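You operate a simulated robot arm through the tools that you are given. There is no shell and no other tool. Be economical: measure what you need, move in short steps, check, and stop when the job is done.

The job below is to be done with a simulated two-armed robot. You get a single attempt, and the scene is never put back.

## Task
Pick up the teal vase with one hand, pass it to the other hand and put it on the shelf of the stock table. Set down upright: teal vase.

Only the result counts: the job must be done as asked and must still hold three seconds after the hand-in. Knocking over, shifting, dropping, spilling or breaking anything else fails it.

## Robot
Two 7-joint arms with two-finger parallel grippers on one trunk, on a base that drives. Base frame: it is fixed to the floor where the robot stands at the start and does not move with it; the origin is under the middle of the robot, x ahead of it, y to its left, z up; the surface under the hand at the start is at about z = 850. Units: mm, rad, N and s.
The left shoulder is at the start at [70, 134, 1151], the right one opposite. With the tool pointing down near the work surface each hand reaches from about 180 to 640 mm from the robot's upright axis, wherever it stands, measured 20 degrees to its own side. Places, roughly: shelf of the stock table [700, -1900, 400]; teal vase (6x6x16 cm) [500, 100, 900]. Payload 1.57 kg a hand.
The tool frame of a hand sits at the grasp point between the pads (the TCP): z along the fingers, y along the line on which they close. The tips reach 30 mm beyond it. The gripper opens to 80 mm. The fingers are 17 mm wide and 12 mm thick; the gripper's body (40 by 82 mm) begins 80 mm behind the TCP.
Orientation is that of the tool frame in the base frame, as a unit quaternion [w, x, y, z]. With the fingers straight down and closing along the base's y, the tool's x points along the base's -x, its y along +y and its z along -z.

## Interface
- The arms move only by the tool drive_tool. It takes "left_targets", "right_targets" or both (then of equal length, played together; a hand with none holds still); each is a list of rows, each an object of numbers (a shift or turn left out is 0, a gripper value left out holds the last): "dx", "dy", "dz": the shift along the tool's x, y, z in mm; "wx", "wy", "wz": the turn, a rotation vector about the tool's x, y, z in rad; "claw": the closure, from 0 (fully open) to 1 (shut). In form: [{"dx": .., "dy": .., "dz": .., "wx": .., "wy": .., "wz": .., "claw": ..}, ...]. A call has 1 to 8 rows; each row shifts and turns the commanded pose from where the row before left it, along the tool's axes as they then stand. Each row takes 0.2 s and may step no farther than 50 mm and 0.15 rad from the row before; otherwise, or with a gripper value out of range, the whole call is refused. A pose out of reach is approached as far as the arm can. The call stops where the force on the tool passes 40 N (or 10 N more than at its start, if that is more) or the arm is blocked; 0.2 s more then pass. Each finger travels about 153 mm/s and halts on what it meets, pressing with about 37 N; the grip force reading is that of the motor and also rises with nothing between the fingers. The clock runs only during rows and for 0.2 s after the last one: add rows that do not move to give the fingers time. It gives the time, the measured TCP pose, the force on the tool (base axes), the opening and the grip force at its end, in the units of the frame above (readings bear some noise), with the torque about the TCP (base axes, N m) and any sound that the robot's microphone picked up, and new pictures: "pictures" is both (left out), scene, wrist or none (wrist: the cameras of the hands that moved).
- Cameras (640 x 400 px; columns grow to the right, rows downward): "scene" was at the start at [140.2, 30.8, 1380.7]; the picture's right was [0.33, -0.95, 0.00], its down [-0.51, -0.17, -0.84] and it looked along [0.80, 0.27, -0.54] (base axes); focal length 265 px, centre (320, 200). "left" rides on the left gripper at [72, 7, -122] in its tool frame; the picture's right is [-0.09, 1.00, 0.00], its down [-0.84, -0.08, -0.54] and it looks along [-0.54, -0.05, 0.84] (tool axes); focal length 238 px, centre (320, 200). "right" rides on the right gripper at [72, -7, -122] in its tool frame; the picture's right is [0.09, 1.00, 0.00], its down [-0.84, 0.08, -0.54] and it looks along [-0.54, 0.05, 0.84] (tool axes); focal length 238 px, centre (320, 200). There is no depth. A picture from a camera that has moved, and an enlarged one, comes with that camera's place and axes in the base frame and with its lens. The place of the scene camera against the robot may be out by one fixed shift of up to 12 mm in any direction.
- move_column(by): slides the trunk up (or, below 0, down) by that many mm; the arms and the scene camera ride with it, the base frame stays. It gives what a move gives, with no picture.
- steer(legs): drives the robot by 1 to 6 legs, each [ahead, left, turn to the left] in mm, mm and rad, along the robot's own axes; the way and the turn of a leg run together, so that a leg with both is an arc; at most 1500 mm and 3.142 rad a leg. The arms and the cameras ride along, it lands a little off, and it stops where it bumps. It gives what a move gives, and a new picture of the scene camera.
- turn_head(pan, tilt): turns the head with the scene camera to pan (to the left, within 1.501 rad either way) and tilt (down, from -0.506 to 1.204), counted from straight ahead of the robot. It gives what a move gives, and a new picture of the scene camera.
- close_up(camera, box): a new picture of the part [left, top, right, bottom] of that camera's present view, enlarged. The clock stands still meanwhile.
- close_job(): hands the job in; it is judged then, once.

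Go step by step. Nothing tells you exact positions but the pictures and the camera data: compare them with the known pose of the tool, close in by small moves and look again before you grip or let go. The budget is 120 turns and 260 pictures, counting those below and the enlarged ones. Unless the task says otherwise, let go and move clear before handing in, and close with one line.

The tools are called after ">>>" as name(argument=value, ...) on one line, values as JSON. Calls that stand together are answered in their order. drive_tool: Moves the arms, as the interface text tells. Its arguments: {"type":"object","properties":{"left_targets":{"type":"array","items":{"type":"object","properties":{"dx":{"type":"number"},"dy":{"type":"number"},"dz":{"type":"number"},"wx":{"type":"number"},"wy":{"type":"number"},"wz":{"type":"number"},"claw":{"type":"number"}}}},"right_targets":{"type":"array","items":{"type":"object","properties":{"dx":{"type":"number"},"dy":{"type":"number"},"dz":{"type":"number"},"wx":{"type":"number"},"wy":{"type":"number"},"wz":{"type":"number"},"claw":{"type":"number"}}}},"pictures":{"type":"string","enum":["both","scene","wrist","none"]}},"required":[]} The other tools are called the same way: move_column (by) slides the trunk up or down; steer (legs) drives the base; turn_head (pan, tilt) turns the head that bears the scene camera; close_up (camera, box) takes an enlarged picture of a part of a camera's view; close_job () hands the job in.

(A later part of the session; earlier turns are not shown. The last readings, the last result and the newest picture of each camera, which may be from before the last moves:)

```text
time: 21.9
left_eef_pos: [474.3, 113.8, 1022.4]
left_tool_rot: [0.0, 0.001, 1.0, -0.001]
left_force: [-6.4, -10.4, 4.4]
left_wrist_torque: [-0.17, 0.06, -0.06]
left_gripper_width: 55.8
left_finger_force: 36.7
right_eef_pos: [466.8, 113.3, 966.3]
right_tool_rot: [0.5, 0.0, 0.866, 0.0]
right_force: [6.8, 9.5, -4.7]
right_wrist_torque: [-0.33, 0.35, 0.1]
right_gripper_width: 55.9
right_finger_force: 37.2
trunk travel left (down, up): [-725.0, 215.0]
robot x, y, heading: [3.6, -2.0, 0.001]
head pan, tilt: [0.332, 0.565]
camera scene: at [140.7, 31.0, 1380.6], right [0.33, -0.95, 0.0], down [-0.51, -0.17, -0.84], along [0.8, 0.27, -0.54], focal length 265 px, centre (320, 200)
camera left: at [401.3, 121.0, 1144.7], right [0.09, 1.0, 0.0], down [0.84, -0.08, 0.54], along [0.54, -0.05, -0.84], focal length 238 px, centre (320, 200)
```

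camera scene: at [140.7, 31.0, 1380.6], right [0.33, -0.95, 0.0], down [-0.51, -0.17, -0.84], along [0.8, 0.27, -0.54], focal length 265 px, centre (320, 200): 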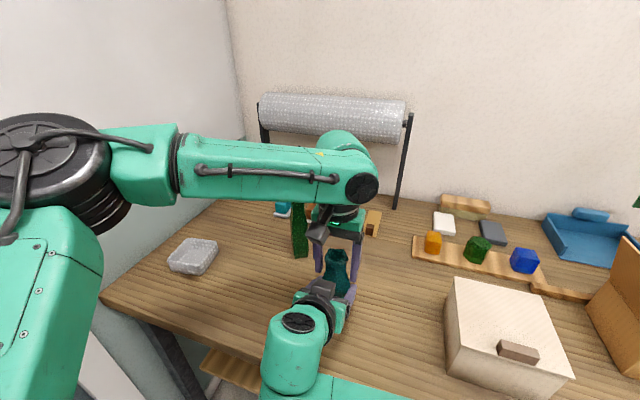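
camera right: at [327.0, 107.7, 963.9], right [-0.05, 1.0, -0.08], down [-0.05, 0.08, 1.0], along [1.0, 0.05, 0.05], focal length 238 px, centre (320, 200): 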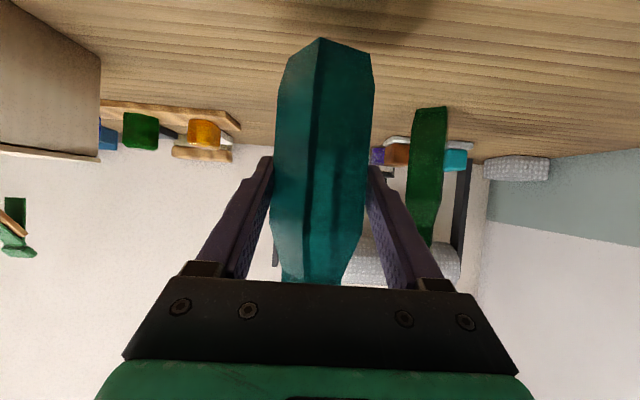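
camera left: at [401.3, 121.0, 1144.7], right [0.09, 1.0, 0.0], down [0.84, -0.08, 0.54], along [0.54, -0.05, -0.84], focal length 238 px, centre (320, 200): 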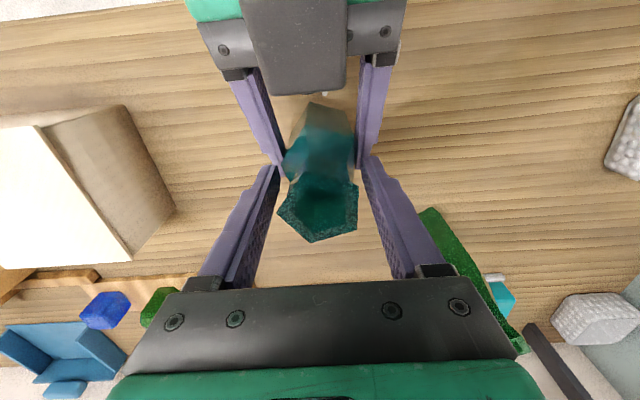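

The left hand has the lip again. I'll open the right hand and watch that the vase stays put.

>>> drive_tool(right_targets=[{"claw": 0}, {"claw": 0}, {}], pictures="wrist")

>>> close_up(camera="left", box=[220, 60, 420, 280])

```text
time: 22.7
left_eef_pos: [474.5, 116.1, 1022.6]
left_tool_rot: [0.0, 0.001, 1.0, 0.0]
left_force: [0.7, 0.0, 0.6]
left_wrist_torque: [-0.01, 0.01, -0.01]
left_gripper_width: 55.7
left_finger_force: 36.8
right_eef_pos: [467.2, 113.8, 965.8]
right_tool_rot: [0.499, 0.0, 0.867, 0.0]
right_force: [0.7, -0.4, -0.8]
right_wrist_torque: [0.01, 0.01, -0.05]
right_gripper_width: 80.0
right_finger_force: 0.0
trunk travel left (down, up): [-725.0, 215.0]
robot x, y, heading: [-2.8, 2.2, 0.0]
head pan, tilt: [0.332, 0.565]
camera right: at [327.1, 107.7, 963.9], right [-0.05, 1.0, -0.08], down [-0.05, 0.08, 1.0], along [1.0, 0.05, 0.05], focal length 238 px, centre (320, 200)
```

right: 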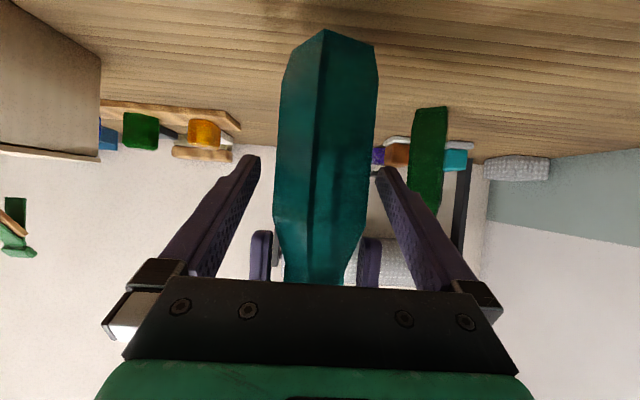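

```text
1.82 times, centred on (320, 170) of left
camera zoom: at [401.6, 121.5, 1144.6], right [0.09, 1.0, 0.0], down [0.84, -0.08, 0.54], along [0.54, -0.05, -0.84], focal length 433 px, centre (320, 254)
```

zoom: 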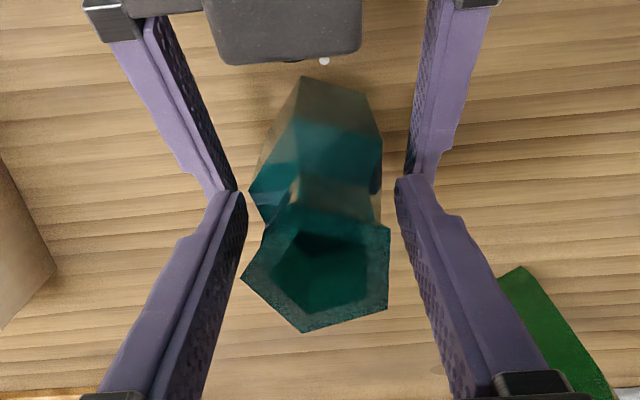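

The left force reading doesn't show the vase's weight, so I'll check from the scene camera that it hangs free.

>>> close_up(camera="scene", box=[280, 200, 400, 320])

>>> drive_tool(left_targets=[{}, {}, {}], right_targets=[{}, {}, {}], pictures="wrist")

```text
3.33 times, centred on (340, 260) of scene
camera zoom: at [140.7, 30.9, 1380.6], right [0.33, -0.95, 0.0], down [-0.51, -0.17, -0.84], along [0.8, 0.27, -0.54], focal length 882 px, centre (253, 0)
```

zoom: 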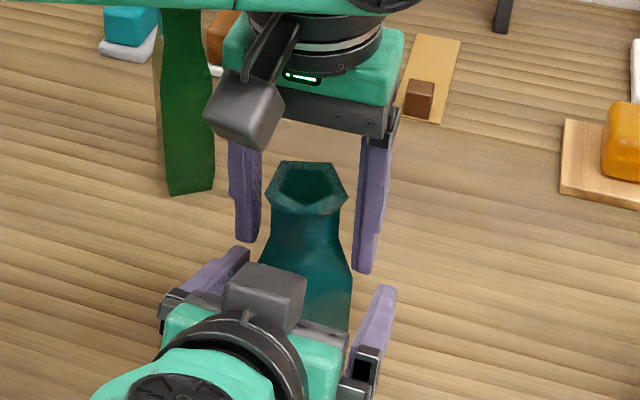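

```text
time: 23.5
left_eef_pos: [473.6, 113.0, 1023.2]
left_tool_rot: [-0.001, 0.001, 1.0, 0.0]
left_force: [-1.2, -0.1, 0.9]
left_wrist_torque: [0.04, 0.03, 0.0]
left_gripper_width: 55.6
left_finger_force: 37.2
right_eef_pos: [468.4, 115.1, 964.5]
right_tool_rot: [0.499, 0.0, 0.866, 0.0]
right_force: [-0.8, -0.9, -0.5]
right_wrist_torque: [0.0, -0.02, 0.0]
right_gripper_width: 79.7
right_finger_force: 0.0
trunk travel left (down, up): [-725.0, 215.0]
robot x, y, heading: [1.9, -0.0, 0.0]
head pan, tilt: [0.332, 0.565]
camera right: at [327.0, 107.7, 963.9], right [-0.05, 1.0, -0.08], down [-0.05, 0.08, 1.0], along [1.0, 0.05, 0.05], focal length 238 px, centre (320, 200)
camera left: at [401.6, 121.4, 1144.7], right [0.09, 1.0, 0.0], down [0.84, -0.08, 0.54], along [0.54, -0.05, -0.84], focal length 238 px, centre (320, 200)
```

right: 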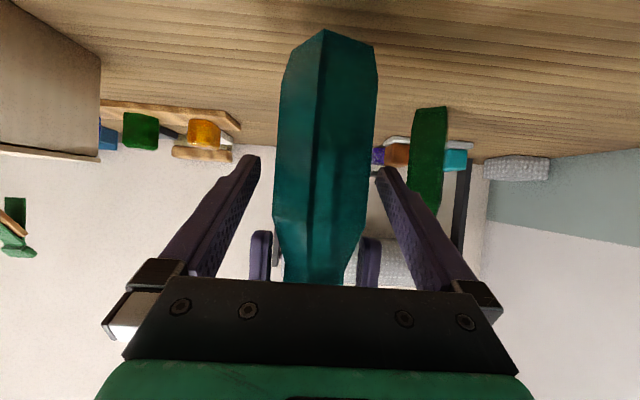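
left: 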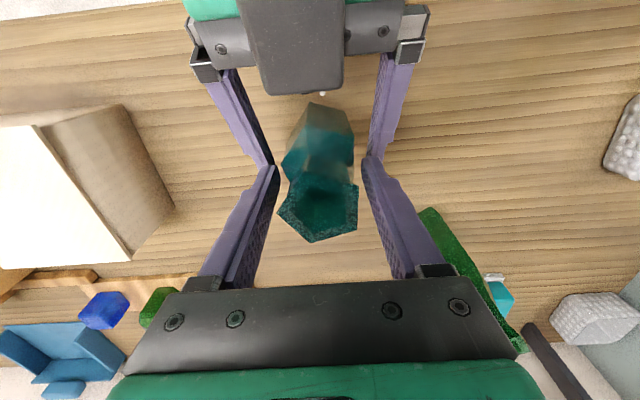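

The vase is steady in the left hand, with its lip top at 1044 by my estimate. I'll withdraw the right hand straight back and lift the left a little to give more room for a sideways neck grip.

>>> drive_tool(left_targets=[{}, {}, {}, {}, {"dz": -20}, {"dz": -25}, {"dz": -25}, {}], right_targets=[{"dx": 14, "dz": -24.2}, {"dx": 14, "dz": -24.2}, {"dx": 14, "dz": -24.2}, {"dx": 14, "dz": -24.2}, {"dy": -35}, {"dy": -45}, {"dy": -45}, {"dy": -40}], pictures="both")

```text
time: 25.5
left_eef_pos: [472.5, 115.4, 1092.7]
left_tool_rot: [-0.002, 0.0, 1.0, 0.0]
left_force: [0.2, 0.1, -3.0]
left_wrist_torque: [0.0, 0.0, 0.0]
left_gripper_width: 55.8
left_finger_force: 37.0
right_eef_pos: [362.4, -51.2, 934.4]
right_tool_rot: [0.486, -0.018, 0.872, -0.052]
right_force: [-1.0, -0.7, -0.3]
right_wrist_torque: [0.02, 0.0, 0.0]
right_gripper_width: 80.1
right_finger_force: 0.0
trunk travel left (down, up): [-725.0, 215.0]
robot x, y, heading: [-1.7, 1.5, -0.004]
head pan, tilt: [0.332, 0.565]
stopped in row 8 (right hand): the arm was blocked; the commanded pose is now the measured one
camera scene: at [140.9, 31.6, 1380.6], right [0.33, -0.95, 0.0], down [-0.51, -0.18, -0.84], along [0.8, 0.27, -0.54], focal length 265 px, centre (320, 200)
camera right: at [223.2, -54.8, 938.4], right [-0.03, 0.98, -0.18], down [-0.02, 0.18, 0.98], along [1.0, 0.03, 0.01], focal length 238 px, centre (320, 200)
camera left: at [400.5, 122.2, 1214.4], right [0.09, 1.0, 0.0], down [0.84, -0.08, 0.54], along [0.54, -0.05, -0.84], focal length 238 px, centre (320, 200)
```

scene: 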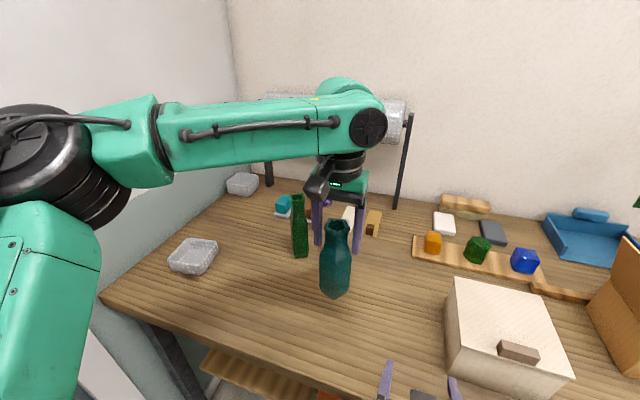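
right: 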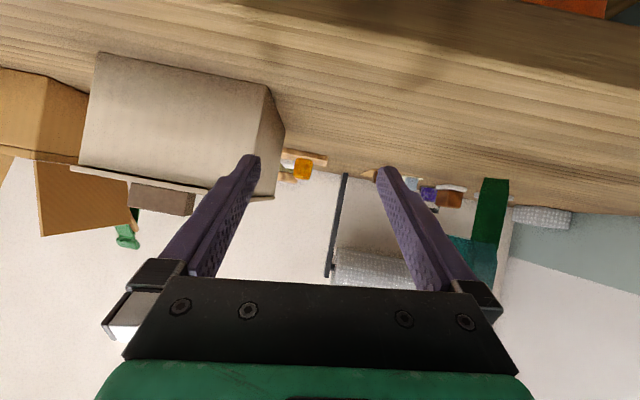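
left: 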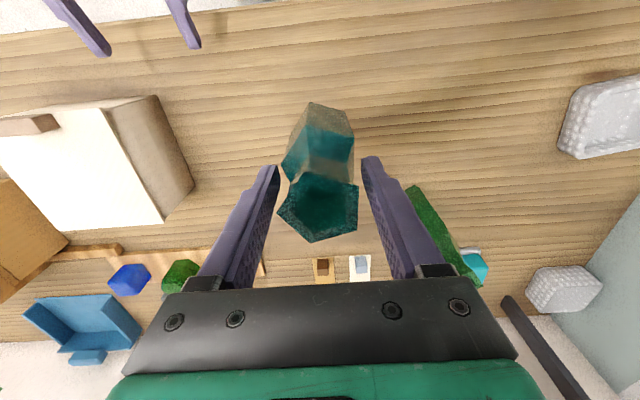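

The right arm was blocked while low and close in, but nothing was knocked. I'll lift it away and forward, into the roomy pose it held earlier.

>>> drive_tool(right_targets=[{"dx": -36, "dz": -3}, {"dx": -36, "dz": -3}, {"dx": -36, "dz": -3}, {}], pictures="scene")

```text
time: 26.5
left_eef_pos: [472.3, 115.1, 1093.9]
left_tool_rot: [0.0, 0.0, 1.0, 0.0]
left_force: [-0.4, 0.2, -2.8]
left_wrist_torque: [-0.01, -0.03, -0.02]
left_gripper_width: 55.5
left_finger_force: 36.7
right_eef_pos: [411.5, -43.2, 1032.3]
right_tool_rot: [0.486, -0.019, 0.873, -0.049]
right_force: [0.0, -0.7, -0.3]
right_wrist_torque: [-0.01, -0.03, 0.03]
right_gripper_width: 80.3
right_finger_force: 0.0
trunk travel left (down, up): [-725.0, 215.0]
robot x, y, heading: [1.0, 5.2, -0.001]
head pan, tilt: [0.332, 0.565]
camera scene: at [140.3, 30.5, 1380.7], right [0.33, -0.95, 0.0], down [-0.51, -0.17, -0.84], along [0.8, 0.28, -0.54], focal length 265 px, centre (320, 200)
```

scene: 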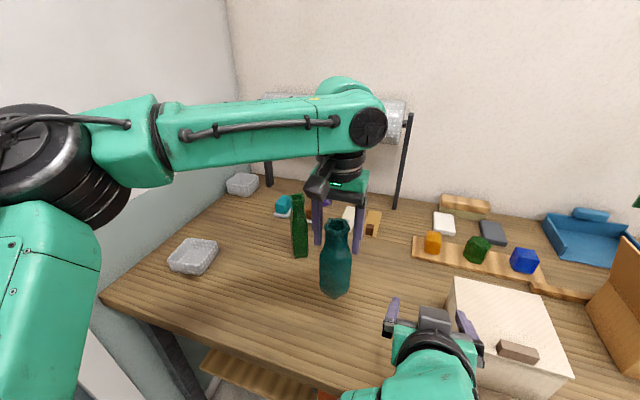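

Now I'll level the right hand, with its fingers horizontal, at neck height.

>>> drive_tool(right_targets=[{"wx": -0.066, "wy": -0.031, "wz": 0.082}, {"wy": -0.131}, {"wy": -0.131}, {"wy": -0.131}, {"wy": -0.131}, {"dx": -27, "dy": -10, "dz": 8}, {"dx": -27, "dy": -10, "dz": 8}, {}], pictures="scene")

```text
time: 28.3
left_eef_pos: [473.1, 115.1, 1092.9]
left_tool_rot: [0.0, 0.0, 1.0, 0.001]
left_force: [0.1, -0.3, -2.7]
left_wrist_torque: [0.0, 0.0, 0.01]
left_gripper_width: 55.5
left_finger_force: 36.4
right_eef_pos: [427.5, -61.8, 1086.5]
right_tool_rot: [0.707, 0.0, 0.707, -0.001]
right_force: [1.0, -0.5, 0.4]
right_wrist_torque: [-0.02, 0.01, 0.01]
right_gripper_width: 80.1
right_finger_force: 0.1
trunk travel left (down, up): [-725.0, 215.0]
robot x, y, heading: [-0.5, -0.8, 0.001]
head pan, tilt: [0.332, 0.565]
camera scene: at [140.5, 30.5, 1380.6], right [0.33, -0.95, 0.0], down [-0.51, -0.17, -0.84], along [0.8, 0.28, -0.54], focal length 265 px, centre (320, 200)
```

scene: 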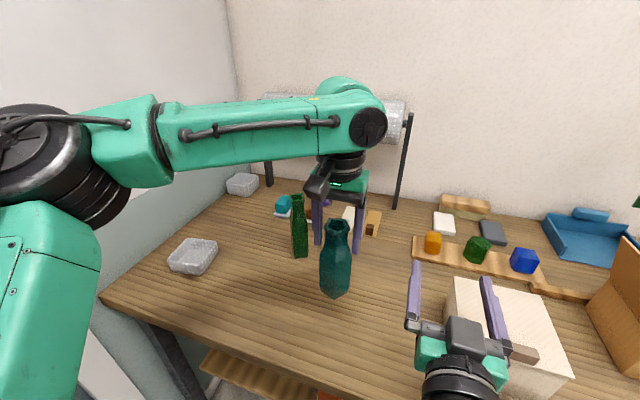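

The right hand is level. Next I'll yaw it left so its fingers point toward the vase.

>>> drive_tool(right_targets=[{"wx": -0.14}, {"wx": -0.14}, {"wx": -0.14}, {"wx": -0.14}, {"wx": -0.14}, {"wx": -0.14}, {"wx": -0.14}, {"wx": -0.14}], pictures="both")

```text
time: 30.1
left_eef_pos: [472.4, 114.6, 1092.5]
left_tool_rot: [-0.001, 0.001, 1.0, 0.0]
left_force: [0.9, -0.1, -2.5]
left_wrist_torque: [0.03, 0.05, -0.01]
left_gripper_width: 55.8
left_finger_force: 37.2
right_eef_pos: [426.1, -41.7, 1085.2]
right_tool_rot: [0.618, -0.354, 0.606, 0.355]
right_force: [-0.1, 0.4, 0.0]
right_wrist_torque: [0.06, 0.01, 0.05]
right_gripper_width: 80.2
right_finger_force: 0.1
right hand out of reach, approached as far as the arm can: row 2, 3
trunk travel left (down, up): [-725.0, 215.0]
robot x, y, heading: [-1.7, -2.2, 0.001]
head pan, tilt: [0.332, 0.565]
camera scene: at [141.3, 30.6, 1380.6], right [0.33, -0.95, 0.0], down [-0.51, -0.17, -0.84], along [0.8, 0.27, -0.54], focal length 265 px, centre (320, 200)
camera right: at [373.9, -150.0, 1010.7], right [-0.86, 0.5, -0.1], down [-0.35, -0.44, 0.83], along [0.37, 0.75, 0.55], focal length 238 px, centre (320, 200)
```

scene: 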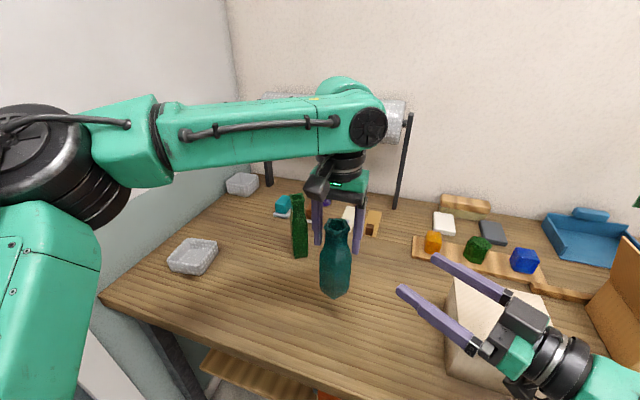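
right: 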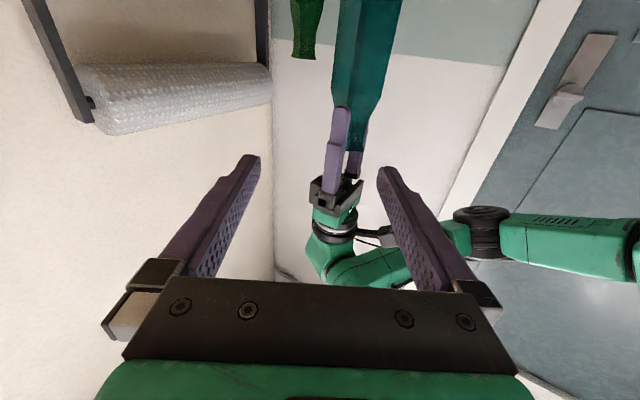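

It has reached about 60° of yaw. The left fingers need a nearly perpendicular approach, so I'll yaw further to about 82°.

>>> drive_tool(right_targets=[{"wx": -0.13}, {"wx": -0.13}, {"wx": -0.12}, {}], pictures="both")

```text
time: 31.1
left_eef_pos: [471.9, 115.7, 1093.8]
left_tool_rot: [0.0, 0.0, 1.0, 0.0]
left_force: [-0.7, 0.2, -3.1]
left_wrist_torque: [-0.02, 0.0, -0.01]
left_gripper_width: 55.8
left_finger_force: 37.2
right_eef_pos: [425.7, -40.0, 1085.7]
right_tool_rot: [0.539, -0.465, 0.527, 0.464]
right_force: [-1.0, -0.3, -0.5]
right_wrist_torque: [0.01, 0.02, 0.01]
right_gripper_width: 80.0
right_finger_force: 0.0
trunk travel left (down, up): [-725.0, 215.0]
robot x, y, heading: [0.1, 2.2, 0.002]
head pan, tilt: [0.332, 0.565]
camera scene: at [140.3, 30.7, 1380.7], right [0.33, -0.95, 0.0], down [-0.51, -0.17, -0.84], along [0.8, 0.28, -0.54], focal length 265 px, centre (320, 200)
camera right: at [417.5, -161.8, 1011.7], right [-0.98, 0.14, -0.11], down [-0.16, -0.53, 0.83], along [0.06, 0.83, 0.55], focal length 238 px, centre (320, 200)
```

scene: 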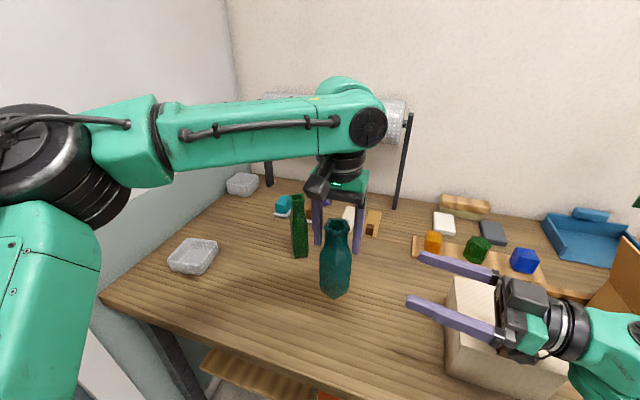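
right: 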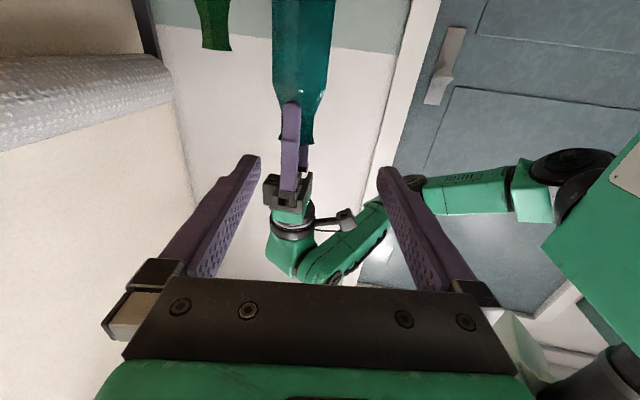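

At 81.6° the approach is clear. I'll shift sideways to line up with the neck, advance halfway and check.

>>> drive_tool(right_targets=[{"dy": -12, "dz": 25}, {"dy": -12.2, "dz": 25}, {"dz": 30}, {}], pictures="both")

>>> close_up(camera="left", box=[120, 40, 420, 280])

```text
time: 32.1
left_eef_pos: [472.2, 114.2, 1092.5]
left_tool_rot: [0.0, 0.0, 1.0, 0.0]
left_force: [0.1, 0.1, -4.3]
left_wrist_torque: [0.02, 0.03, 0.01]
left_gripper_width: 55.4
left_finger_force: 36.8
right_eef_pos: [462.0, 33.7, 1086.0]
right_tool_rot: [0.541, -0.464, 0.528, 0.462]
right_force: [1.0, -0.7, 0.7]
right_wrist_torque: [-0.01, -0.02, -0.02]
right_gripper_width: 80.0
right_finger_force: 0.1
trunk travel left (down, up): [-725.0, 215.0]
robot x, y, heading: [1.0, -0.6, -0.0]
head pan, tilt: [0.332, 0.565]
camera scene: at [140.6, 30.4, 1380.7], right [0.33, -0.95, 0.0], down [-0.51, -0.17, -0.84], along [0.8, 0.28, -0.54], focal length 265 px, centre (320, 200)
camera right: at [453.5, -86.3, 1012.6], right [-0.98, 0.14, -0.11], down [-0.17, -0.53, 0.83], along [0.06, 0.83, 0.55], focal length 238 px, centre (320, 200)
```

scene: 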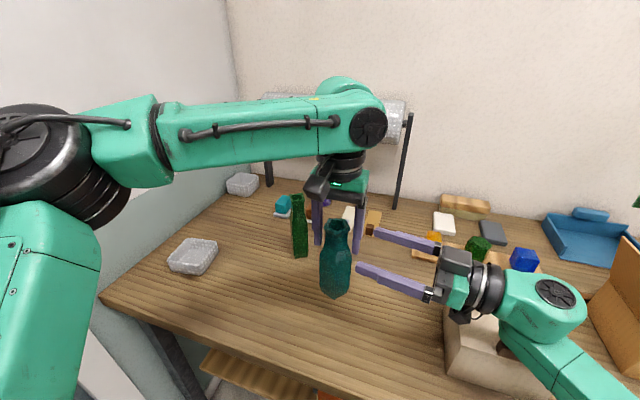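
right: 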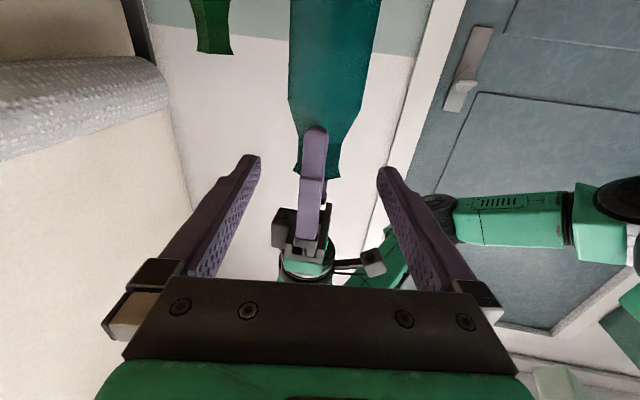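

```text
1.67 times, centred on (270, 160) of left
camera zoom: at [400.2, 121.0, 1215.0], right [0.09, 1.0, 0.0], down [0.84, -0.08, 0.54], along [0.54, -0.05, -0.84], focal length 397 px, centre (403, 267)
```

zoom: 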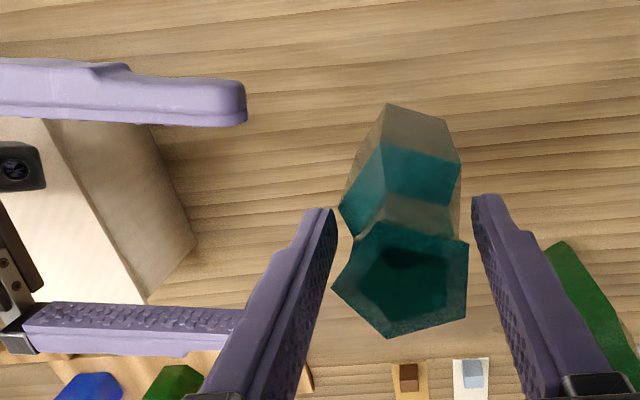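

All lined up. I'll advance the last 80 mm so the fingers straddle the neck, checking before I close.

>>> drive_tool(right_targets=[{"dz": 28}, {"dz": 27, "dy": 1}, {"dz": 25}, {}], pictures="both")

>>> close_up(camera="scene", box=[280, 180, 420, 310])

>>> close_up(camera="left", box=[170, 80, 450, 280])

```text
time: 33.1
left_eef_pos: [472.3, 115.1, 1092.0]
left_tool_rot: [-0.001, 0.0, 1.0, 0.0]
left_force: [0.1, 0.2, -2.8]
left_wrist_torque: [0.0, -0.01, -0.01]
left_gripper_width: 55.3
left_finger_force: 37.5
right_eef_pos: [470.9, 113.6, 1087.2]
right_tool_rot: [0.541, -0.464, 0.527, 0.462]
right_force: [-0.5, 0.6, 0.2]
right_wrist_torque: [0.02, 0.03, 0.0]
right_gripper_width: 80.1
right_finger_force: 0.0
trunk travel left (down, up): [-725.0, 215.0]
robot x, y, heading: [-0.7, -0.5, 0.003]
head pan, tilt: [0.332, 0.565]
camera scene: at [140.6, 30.6, 1380.6], right [0.33, -0.95, 0.0], down [-0.51, -0.17, -0.84], along [0.8, 0.28, -0.54], focal length 265 px, centre (320, 200)
camera right: at [463.3, -6.8, 1013.9], right [-0.98, 0.14, -0.11], down [-0.17, -0.53, 0.83], along [0.06, 0.83, 0.55], focal length 238 px, centre (320, 200)
```

scene: 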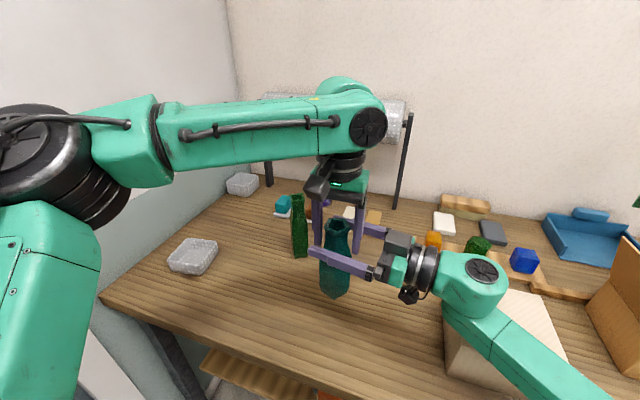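
right: 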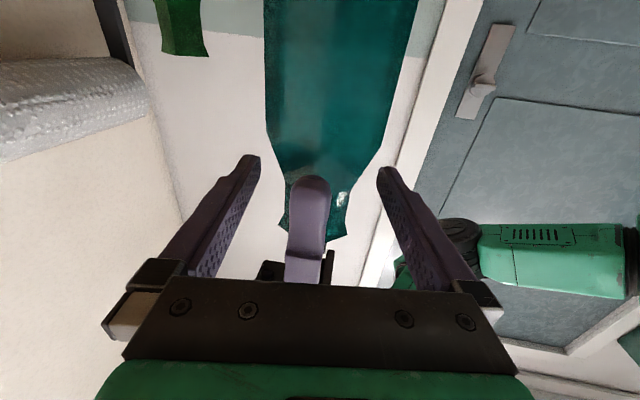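

```text
3.08 times, centred on (350, 245) of scene
camera zoom: at [140.6, 30.6, 1380.6], right [0.33, -0.95, 0.0], down [-0.51, -0.17, -0.84], along [0.8, 0.28, -0.54], focal length 814 px, centre (228, 62)
```

zoom: 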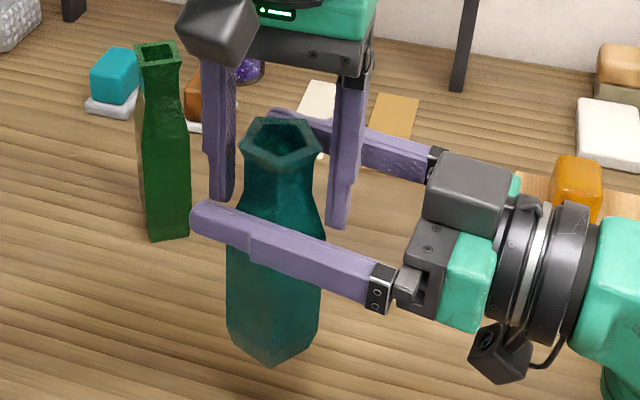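

```text
2.00 times, centred on (310, 180) of left
camera zoom: at [400.3, 121.1, 1215.0], right [0.09, 1.0, 0.0], down [0.84, -0.08, 0.54], along [0.54, -0.05, -0.84], focal length 477 px, centre (340, 240)
```

zoom: 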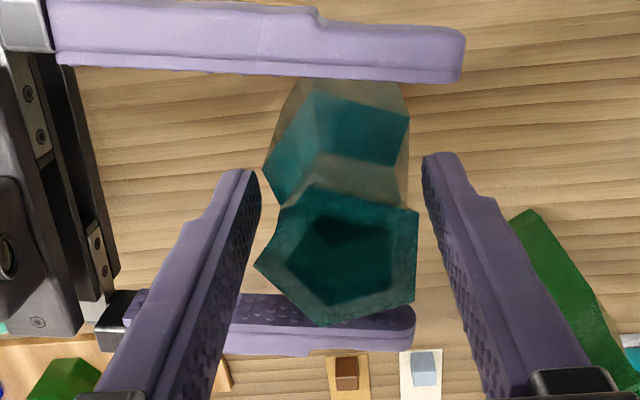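

The neck sits between the right fingers, just below the lip. I'll raise the hand 3 mm and close.

>>> drive_tool(right_targets=[{"dx": -3}, {"claw": 1}, {"claw": 1}, {"claw": 1}, {"claw": 1}], pictures="wrist")

>>> close_up(camera="scene", box=[280, 180, 420, 310])

>>> close_up(camera="left", box=[170, 80, 450, 280])

```text
time: 34.3
left_eef_pos: [471.7, 115.5, 1093.3]
left_tool_rot: [-0.002, 0.0, 1.0, 0.0]
left_force: [-22.7, -1.9, -1.6]
left_wrist_torque: [-0.06, 0.23, -0.08]
left_gripper_width: 55.2
left_finger_force: 37.5
right_eef_pos: [472.9, 113.6, 1091.2]
right_tool_rot: [0.541, -0.464, 0.528, 0.462]
right_force: [22.1, 2.3, -0.2]
right_wrist_torque: [0.06, -0.17, 0.05]
right_gripper_width: 41.3
right_finger_force: 37.0
trunk travel left (down, up): [-725.0, 215.0]
robot x, y, heading: [-0.9, 0.4, -0.002]
head pan, tilt: [0.332, 0.565]
camera right: at [463.9, -7.5, 1016.6], right [-0.98, 0.14, -0.11], down [-0.17, -0.53, 0.83], along [0.06, 0.83, 0.55], focal length 238 px, centre (320, 200)
```

right: 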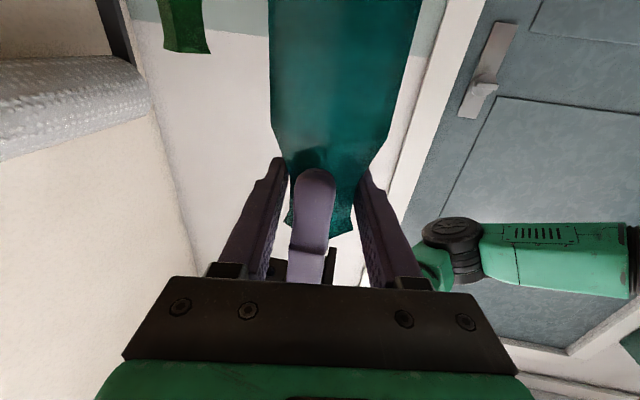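

```text
3.08 times, centred on (350, 245) of scene
camera zoom: at [140.7, 30.8, 1380.6], right [0.33, -0.95, 0.0], down [-0.51, -0.17, -0.84], along [0.8, 0.27, -0.54], focal length 814 px, centre (228, 62)
```

zoom: 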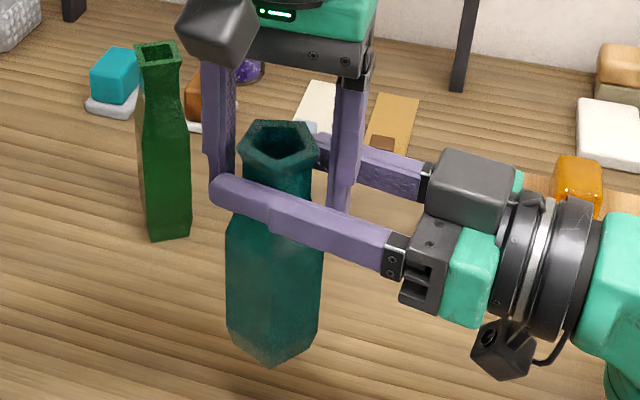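

```text
2.00 times, centred on (310, 180) of left
camera zoom: at [400.0, 121.3, 1214.8], right [0.09, 1.0, 0.0], down [0.84, -0.08, 0.54], along [0.54, -0.05, -0.84], focal length 477 px, centre (340, 240)
```

zoom: 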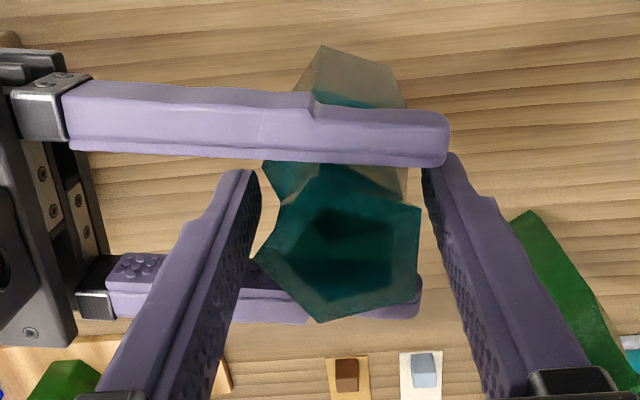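

The neck is held at 41.3 mm. I'll relieve the side load, then open the left hand.

>>> drive_tool(left_targets=[{}, {}, {}, {"claw": 0}, {"claw": 0}, {"claw": 0}], right_targets=[{"dy": -2}, {"dy": -1.5}, {}, {}, {}, {}], pictures="wrist")

>>> close_up(camera="scene", box=[280, 180, 420, 310])

```text
time: 35.7
left_eef_pos: [472.7, 115.6, 1093.0]
left_tool_rot: [0.0, -0.001, 1.0, 0.0]
left_force: [0.0, -1.3, 0.0]
left_wrist_torque: [0.01, -0.01, -0.03]
left_gripper_width: 80.0
left_finger_force: 0.0
right_eef_pos: [474.0, 113.6, 1089.7]
right_tool_rot: [0.539, -0.465, 0.527, 0.463]
right_force: [-0.9, 0.1, 0.8]
right_wrist_torque: [-0.01, 0.01, -0.03]
right_gripper_width: 40.6
right_finger_force: 37.1
trunk travel left (down, up): [-725.0, 215.0]
robot x, y, heading: [-2.1, 3.7, -0.001]
head pan, tilt: [0.332, 0.565]
camera right: at [466.2, -7.1, 1016.8], right [-0.98, 0.14, -0.11], down [-0.16, -0.53, 0.83], along [0.06, 0.83, 0.55], focal length 238 px, centre (320, 200)
camera left: at [400.3, 121.5, 1215.0], right [0.09, 1.0, 0.0], down [0.84, -0.08, 0.54], along [0.54, -0.05, -0.84], focal length 238 px, centre (320, 200)
```

right: 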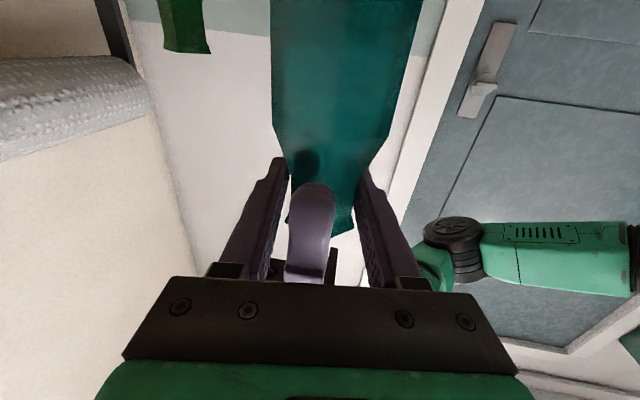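
left: 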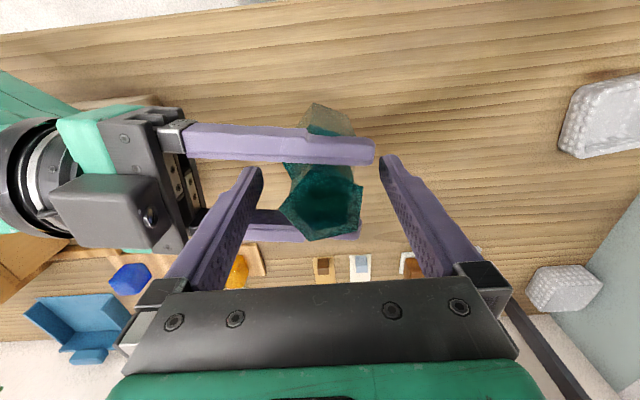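

```text
3.08 times, centred on (350, 245) of scene
camera zoom: at [140.6, 30.9, 1380.6], right [0.33, -0.95, 0.0], down [-0.51, -0.17, -0.84], along [0.8, 0.27, -0.54], focal length 814 px, centre (228, 62)
```

zoom: 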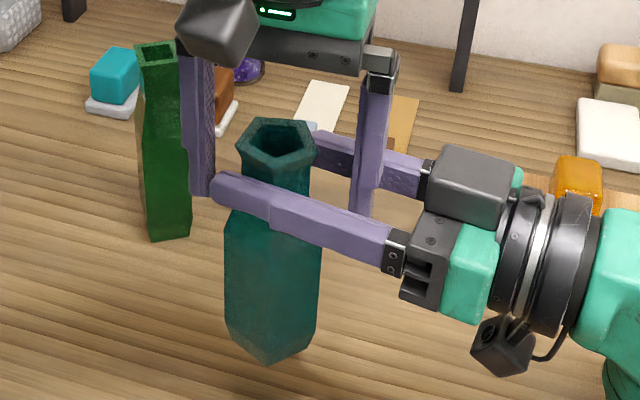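

The right hand holds the vase securely by the neck. I'll lower it away from the left fingers and take the left hand off to the side.

>>> drive_tool(left_targets=[{}, {}, {}, {"dz": -12}, {"dy": 40, "dz": -10, "dx": 5}, {"dy": 45, "dz": -10, "dx": 10}, {"dy": 45, "dx": 15}, {"dy": 45, "dx": 15}], right_targets=[{"dx": 20}, {"dx": 22}, {"dx": 22}, {}, {}, {}, {}, {}], pictures="both")

>>> close_up(camera="scene", box=[280, 200, 440, 330])

```text
time: 37.5
left_eef_pos: [410.7, 294.5, 1129.4]
left_tool_rot: [0.007, -0.001, 1.0, -0.003]
left_force: [0.3, 0.8, 0.6]
left_wrist_torque: [-0.02, 0.08, -0.01]
left_gripper_width: 80.1
left_finger_force: 0.0
right_eef_pos: [459.7, 119.2, 1043.3]
right_tool_rot: [0.549, -0.473, 0.517, 0.457]
right_force: [2.5, -4.0, -22.8]
right_wrist_torque: [1.55, -0.05, 0.37]
right_gripper_width: 40.5
right_finger_force: 37.0
trunk travel left (down, up): [-725.0, 215.0]
robot x, y, heading: [-0.5, 1.1, -0.002]
head pan, tilt: [0.332, 0.565]
camera scene: at [118.6, 37.8, 1382.8], right [0.33, -0.95, 0.01], down [-0.49, -0.18, -0.85], along [0.81, 0.27, -0.52], focal length 265 px, centre (320, 200)
camera right: at [454.4, -0.6, 968.7], right [-0.98, 0.14, -0.14], down [-0.19, -0.54, 0.82], along [0.04, 0.83, 0.55], focal length 238 px, centre (320, 200)
camera left: at [335.8, 301.8, 1250.3], right [0.09, 1.0, 0.0], down [0.83, -0.07, 0.56], along [0.55, -0.06, -0.83], focal length 238 px, centre (320, 200)
```

scene: 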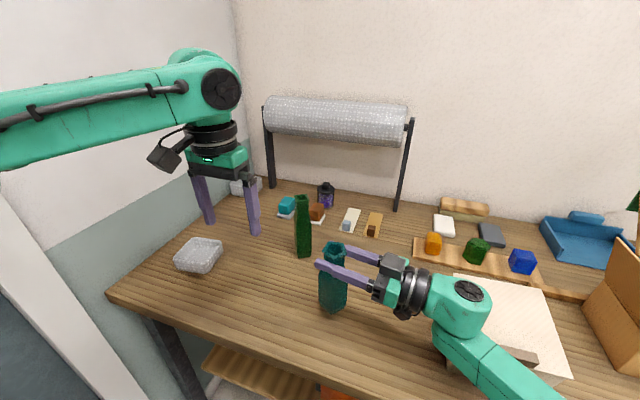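
right: 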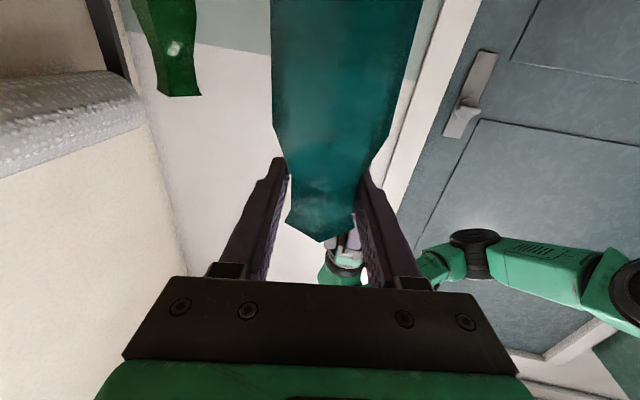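
left: 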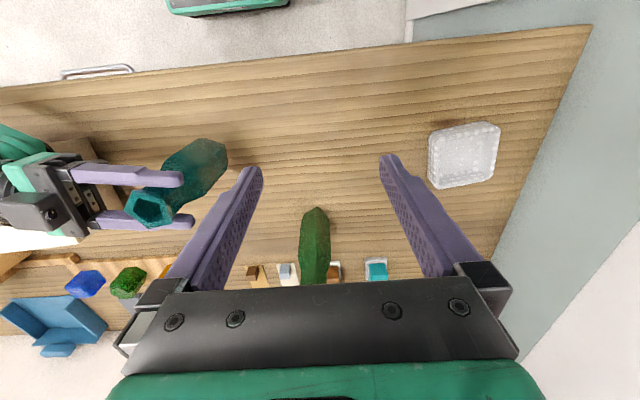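

```text
3.08 times, centred on (360, 265) of scene
camera zoom: at [118.6, 37.8, 1382.8], right [0.33, -0.95, 0.01], down [-0.49, -0.18, -0.85], along [0.81, 0.27, -0.52], focal length 814 px, centre (197, 0)
```

zoom: 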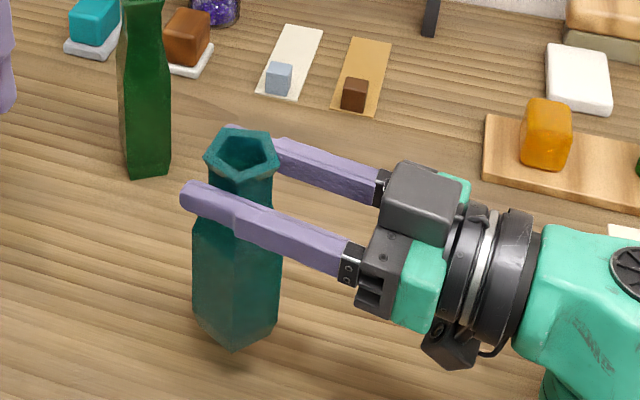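

The right arm has met something on the way down: it shows a 23 N load and the robot leaned. I'll raise the right hand at once and look again.

>>> drive_tool(right_targets=[{"dx": -15}, {"dx": -20}, {"dx": -20}, {}], pictures="both")

```text
time: 38.5
left_eef_pos: [428.6, 288.8, 1123.7]
left_tool_rot: [-0.001, 0.0, 1.0, 0.0]
left_force: [-0.3, -0.7, -0.2]
left_wrist_torque: [0.05, 0.03, 0.02]
left_gripper_width: 80.0
left_finger_force: 0.0
right_eef_pos: [475.9, 114.8, 1079.1]
right_tool_rot: [0.539, -0.464, 0.53, 0.462]
right_force: [-0.1, 0.2, 0.1]
right_wrist_torque: [0.0, 0.0, 0.04]
right_gripper_width: 40.6
right_finger_force: 37.2
trunk travel left (down, up): [-725.0, 215.0]
robot x, y, heading: [-0.9, -1.8, -0.002]
head pan, tilt: [0.332, 0.565]
camera scene: at [142.0, 31.5, 1380.3], right [0.33, -0.95, 0.0], down [-0.51, -0.18, -0.84], along [0.8, 0.27, -0.54], focal length 265 px, centre (320, 200)
camera right: at [467.5, -6.7, 1005.9], right [-0.98, 0.14, -0.1], down [-0.16, -0.53, 0.83], along [0.06, 0.83, 0.55], focal length 238 px, centre (320, 200)
```

scene: 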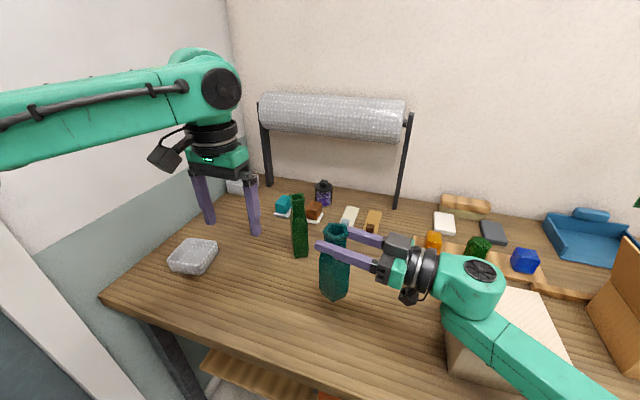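
right: 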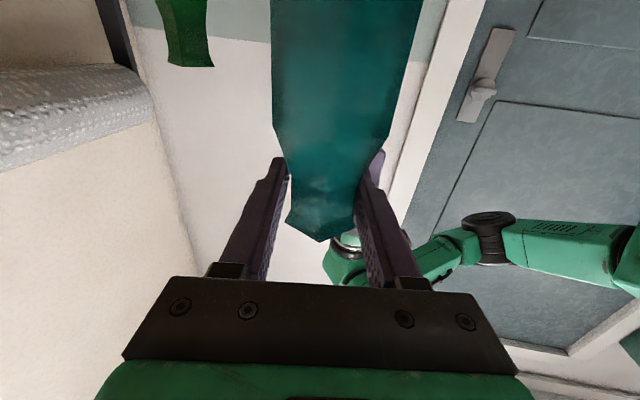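

Everything has sprung back and the box looks unmoved. I'll raise the trunk to lift both arms well clear, then back the robot away from the table.

>>> move_column(by=150)

>>> steer(legs=[[-350, 0, 0]])

>>> close_up(camera="right", box=[200, 0, 440, 300])

```text
time: 40.2
left_eef_pos: [428.6, 289.0, 1274.6]
left_tool_rot: [-0.001, 0.0, 1.0, 0.0]
left_force: [0.2, -0.4, 0.0]
left_wrist_torque: [-0.03, -0.07, 0.0]
left_gripper_width: 79.8
left_finger_force: 0.0
right_eef_pos: [474.5, 113.8, 1230.5]
right_tool_rot: [0.539, -0.465, 0.528, 0.463]
right_force: [-0.5, -0.4, -2.3]
right_wrist_torque: [0.01, 0.02, 0.0]
right_gripper_width: 40.6
right_finger_force: 37.1
trunk travel left (down, up): [-875.0, 65.0]
robot x, y, heading: [-0.3, 1.7, -0.002]
head pan, tilt: [0.332, 0.565]
```

```text
time: 42.5
left_eef_pos: [83.4, 289.6, 1273.6]
left_tool_rot: [-0.001, -0.001, 1.0, 0.0]
left_force: [-0.2, 0.0, -0.3]
left_wrist_torque: [0.0, 0.02, -0.02]
left_gripper_width: 80.2
left_finger_force: 0.0
right_eef_pos: [129.4, 115.0, 1230.5]
right_tool_rot: [0.539, -0.464, 0.528, 0.463]
right_force: [0.6, -0.4, -3.8]
right_wrist_torque: [-0.01, -0.01, 0.02]
right_gripper_width: 40.6
right_finger_force: 37.1
trunk travel left (down, up): [-875.0, 65.0]
robot x, y, heading: [-346.4, 0.4, 0.003]
head pan, tilt: [0.332, 0.565]
camera scene: at [-203.4, 30.9, 1530.3], right [0.33, -0.95, 0.0], down [-0.51, -0.18, -0.84], along [0.8, 0.28, -0.54], focal length 265 px, centre (320, 200)
```

scene: 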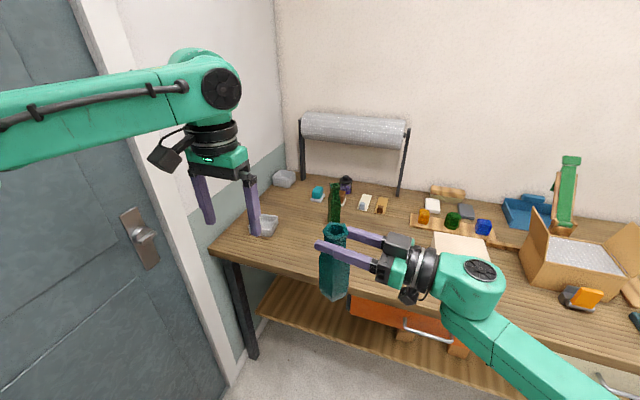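

```text
1.33 times, centred on (320, 150) of right
camera zoom: at [121.9, -6.6, 1156.2], right [-0.98, 0.14, -0.1], down [-0.16, -0.53, 0.83], along [0.06, 0.83, 0.55], focal length 318 px, centre (320, 267)
```

zoom: 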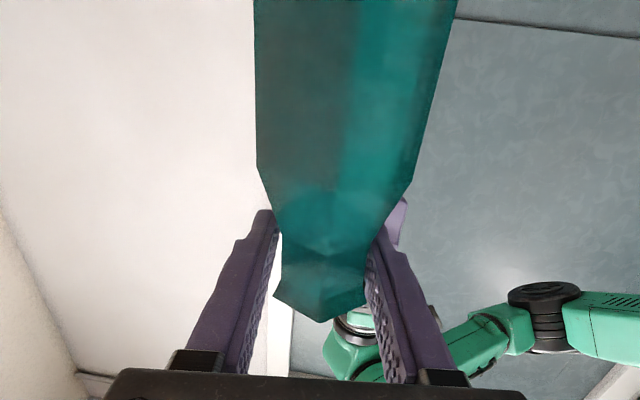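

The vase is steady. In the open space here, I'll pull the right hand back across and start yawing it to face forward.

>>> drive_tool(right_targets=[{"dz": -35}, {"dz": -40}, {"dz": -40}, {"dz": -35}, {"wx": 0.14}, {"wx": 0.14}, {"wx": 0.14}, {"wx": 0.14}], pictures="scene")

>>> drive_tool(right_targets=[{"wx": 0.14}, {"wx": 0.14}, {"wx": 0.14}, {"wx": 0.14}, {"wx": 0.14}, {"wx": 0.14}, {}], pictures="both")

```text
time: 44.3
left_eef_pos: [79.5, 290.6, 1274.2]
left_tool_rot: [0.0, -0.001, 1.0, 0.0]
left_force: [-0.1, 1.5, -0.2]
left_wrist_torque: [0.0, -0.04, 0.0]
left_gripper_width: 80.3
left_finger_force: 0.1
right_eef_pos: [107.0, -34.1, 1230.0]
right_tool_rot: [0.648, -0.297, 0.635, 0.298]
right_force: [0.2, 0.1, -4.1]
right_wrist_torque: [-0.02, 0.03, 0.02]
right_gripper_width: 40.8
right_finger_force: 36.8
trunk travel left (down, up): [-875.0, 65.0]
robot x, y, heading: [-348.0, 3.3, 0.001]
head pan, tilt: [0.332, 0.565]
camera scene: at [-207.1, 31.3, 1530.7], right [0.33, -0.95, 0.0], down [-0.51, -0.18, -0.84], along [0.8, 0.28, -0.54], focal length 265 px, centre (320, 200)
```

scene: 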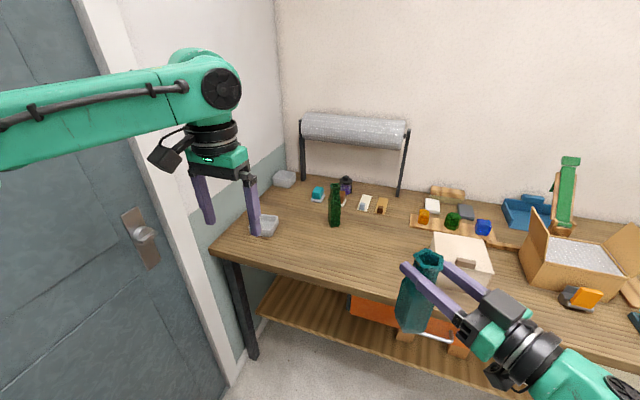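

```text
time: 45.9
left_eef_pos: [80.0, 288.7, 1274.0]
left_tool_rot: [-0.001, -0.001, 1.0, 0.0]
left_force: [0.3, 0.2, 0.9]
left_wrist_torque: [-0.04, 0.01, -0.01]
left_gripper_width: 79.8
left_finger_force: 0.1
right_eef_pos: [107.3, -35.7, 1229.4]
right_tool_rot: [0.713, -0.007, 0.701, 0.014]
right_force: [-0.3, 0.1, -3.0]
right_wrist_torque: [-0.01, 0.03, 0.01]
right_gripper_width: 40.4
right_finger_force: 37.3
trunk travel left (down, up): [-875.0, 65.0]
robot x, y, heading: [-345.0, 0.8, 0.005]
head pan, tilt: [0.332, 0.565]
camera scene: at [-206.3, 30.1, 1530.7], right [0.33, -0.95, 0.0], down [-0.51, -0.17, -0.84], along [0.8, 0.28, -0.54], focal length 265 px, centre (320, 200)
camera right: at [-12.7, -44.2, 1154.6], right [-0.03, 1.0, -0.08], down [-0.56, 0.05, 0.83], along [0.83, 0.07, 0.55], focal length 238 px, centre (320, 200)
```

scene: 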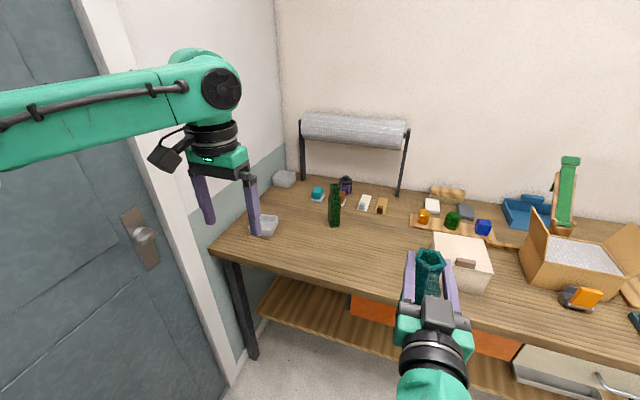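
right: 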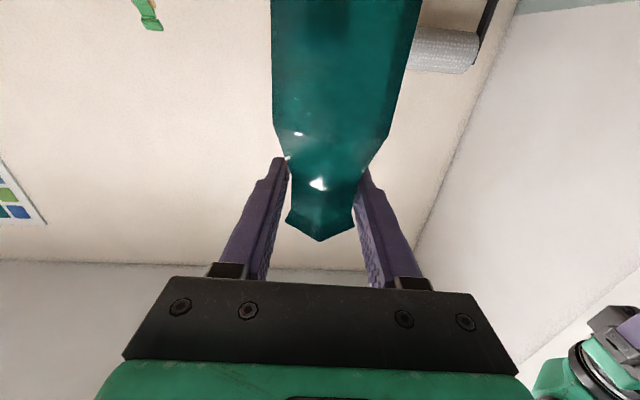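

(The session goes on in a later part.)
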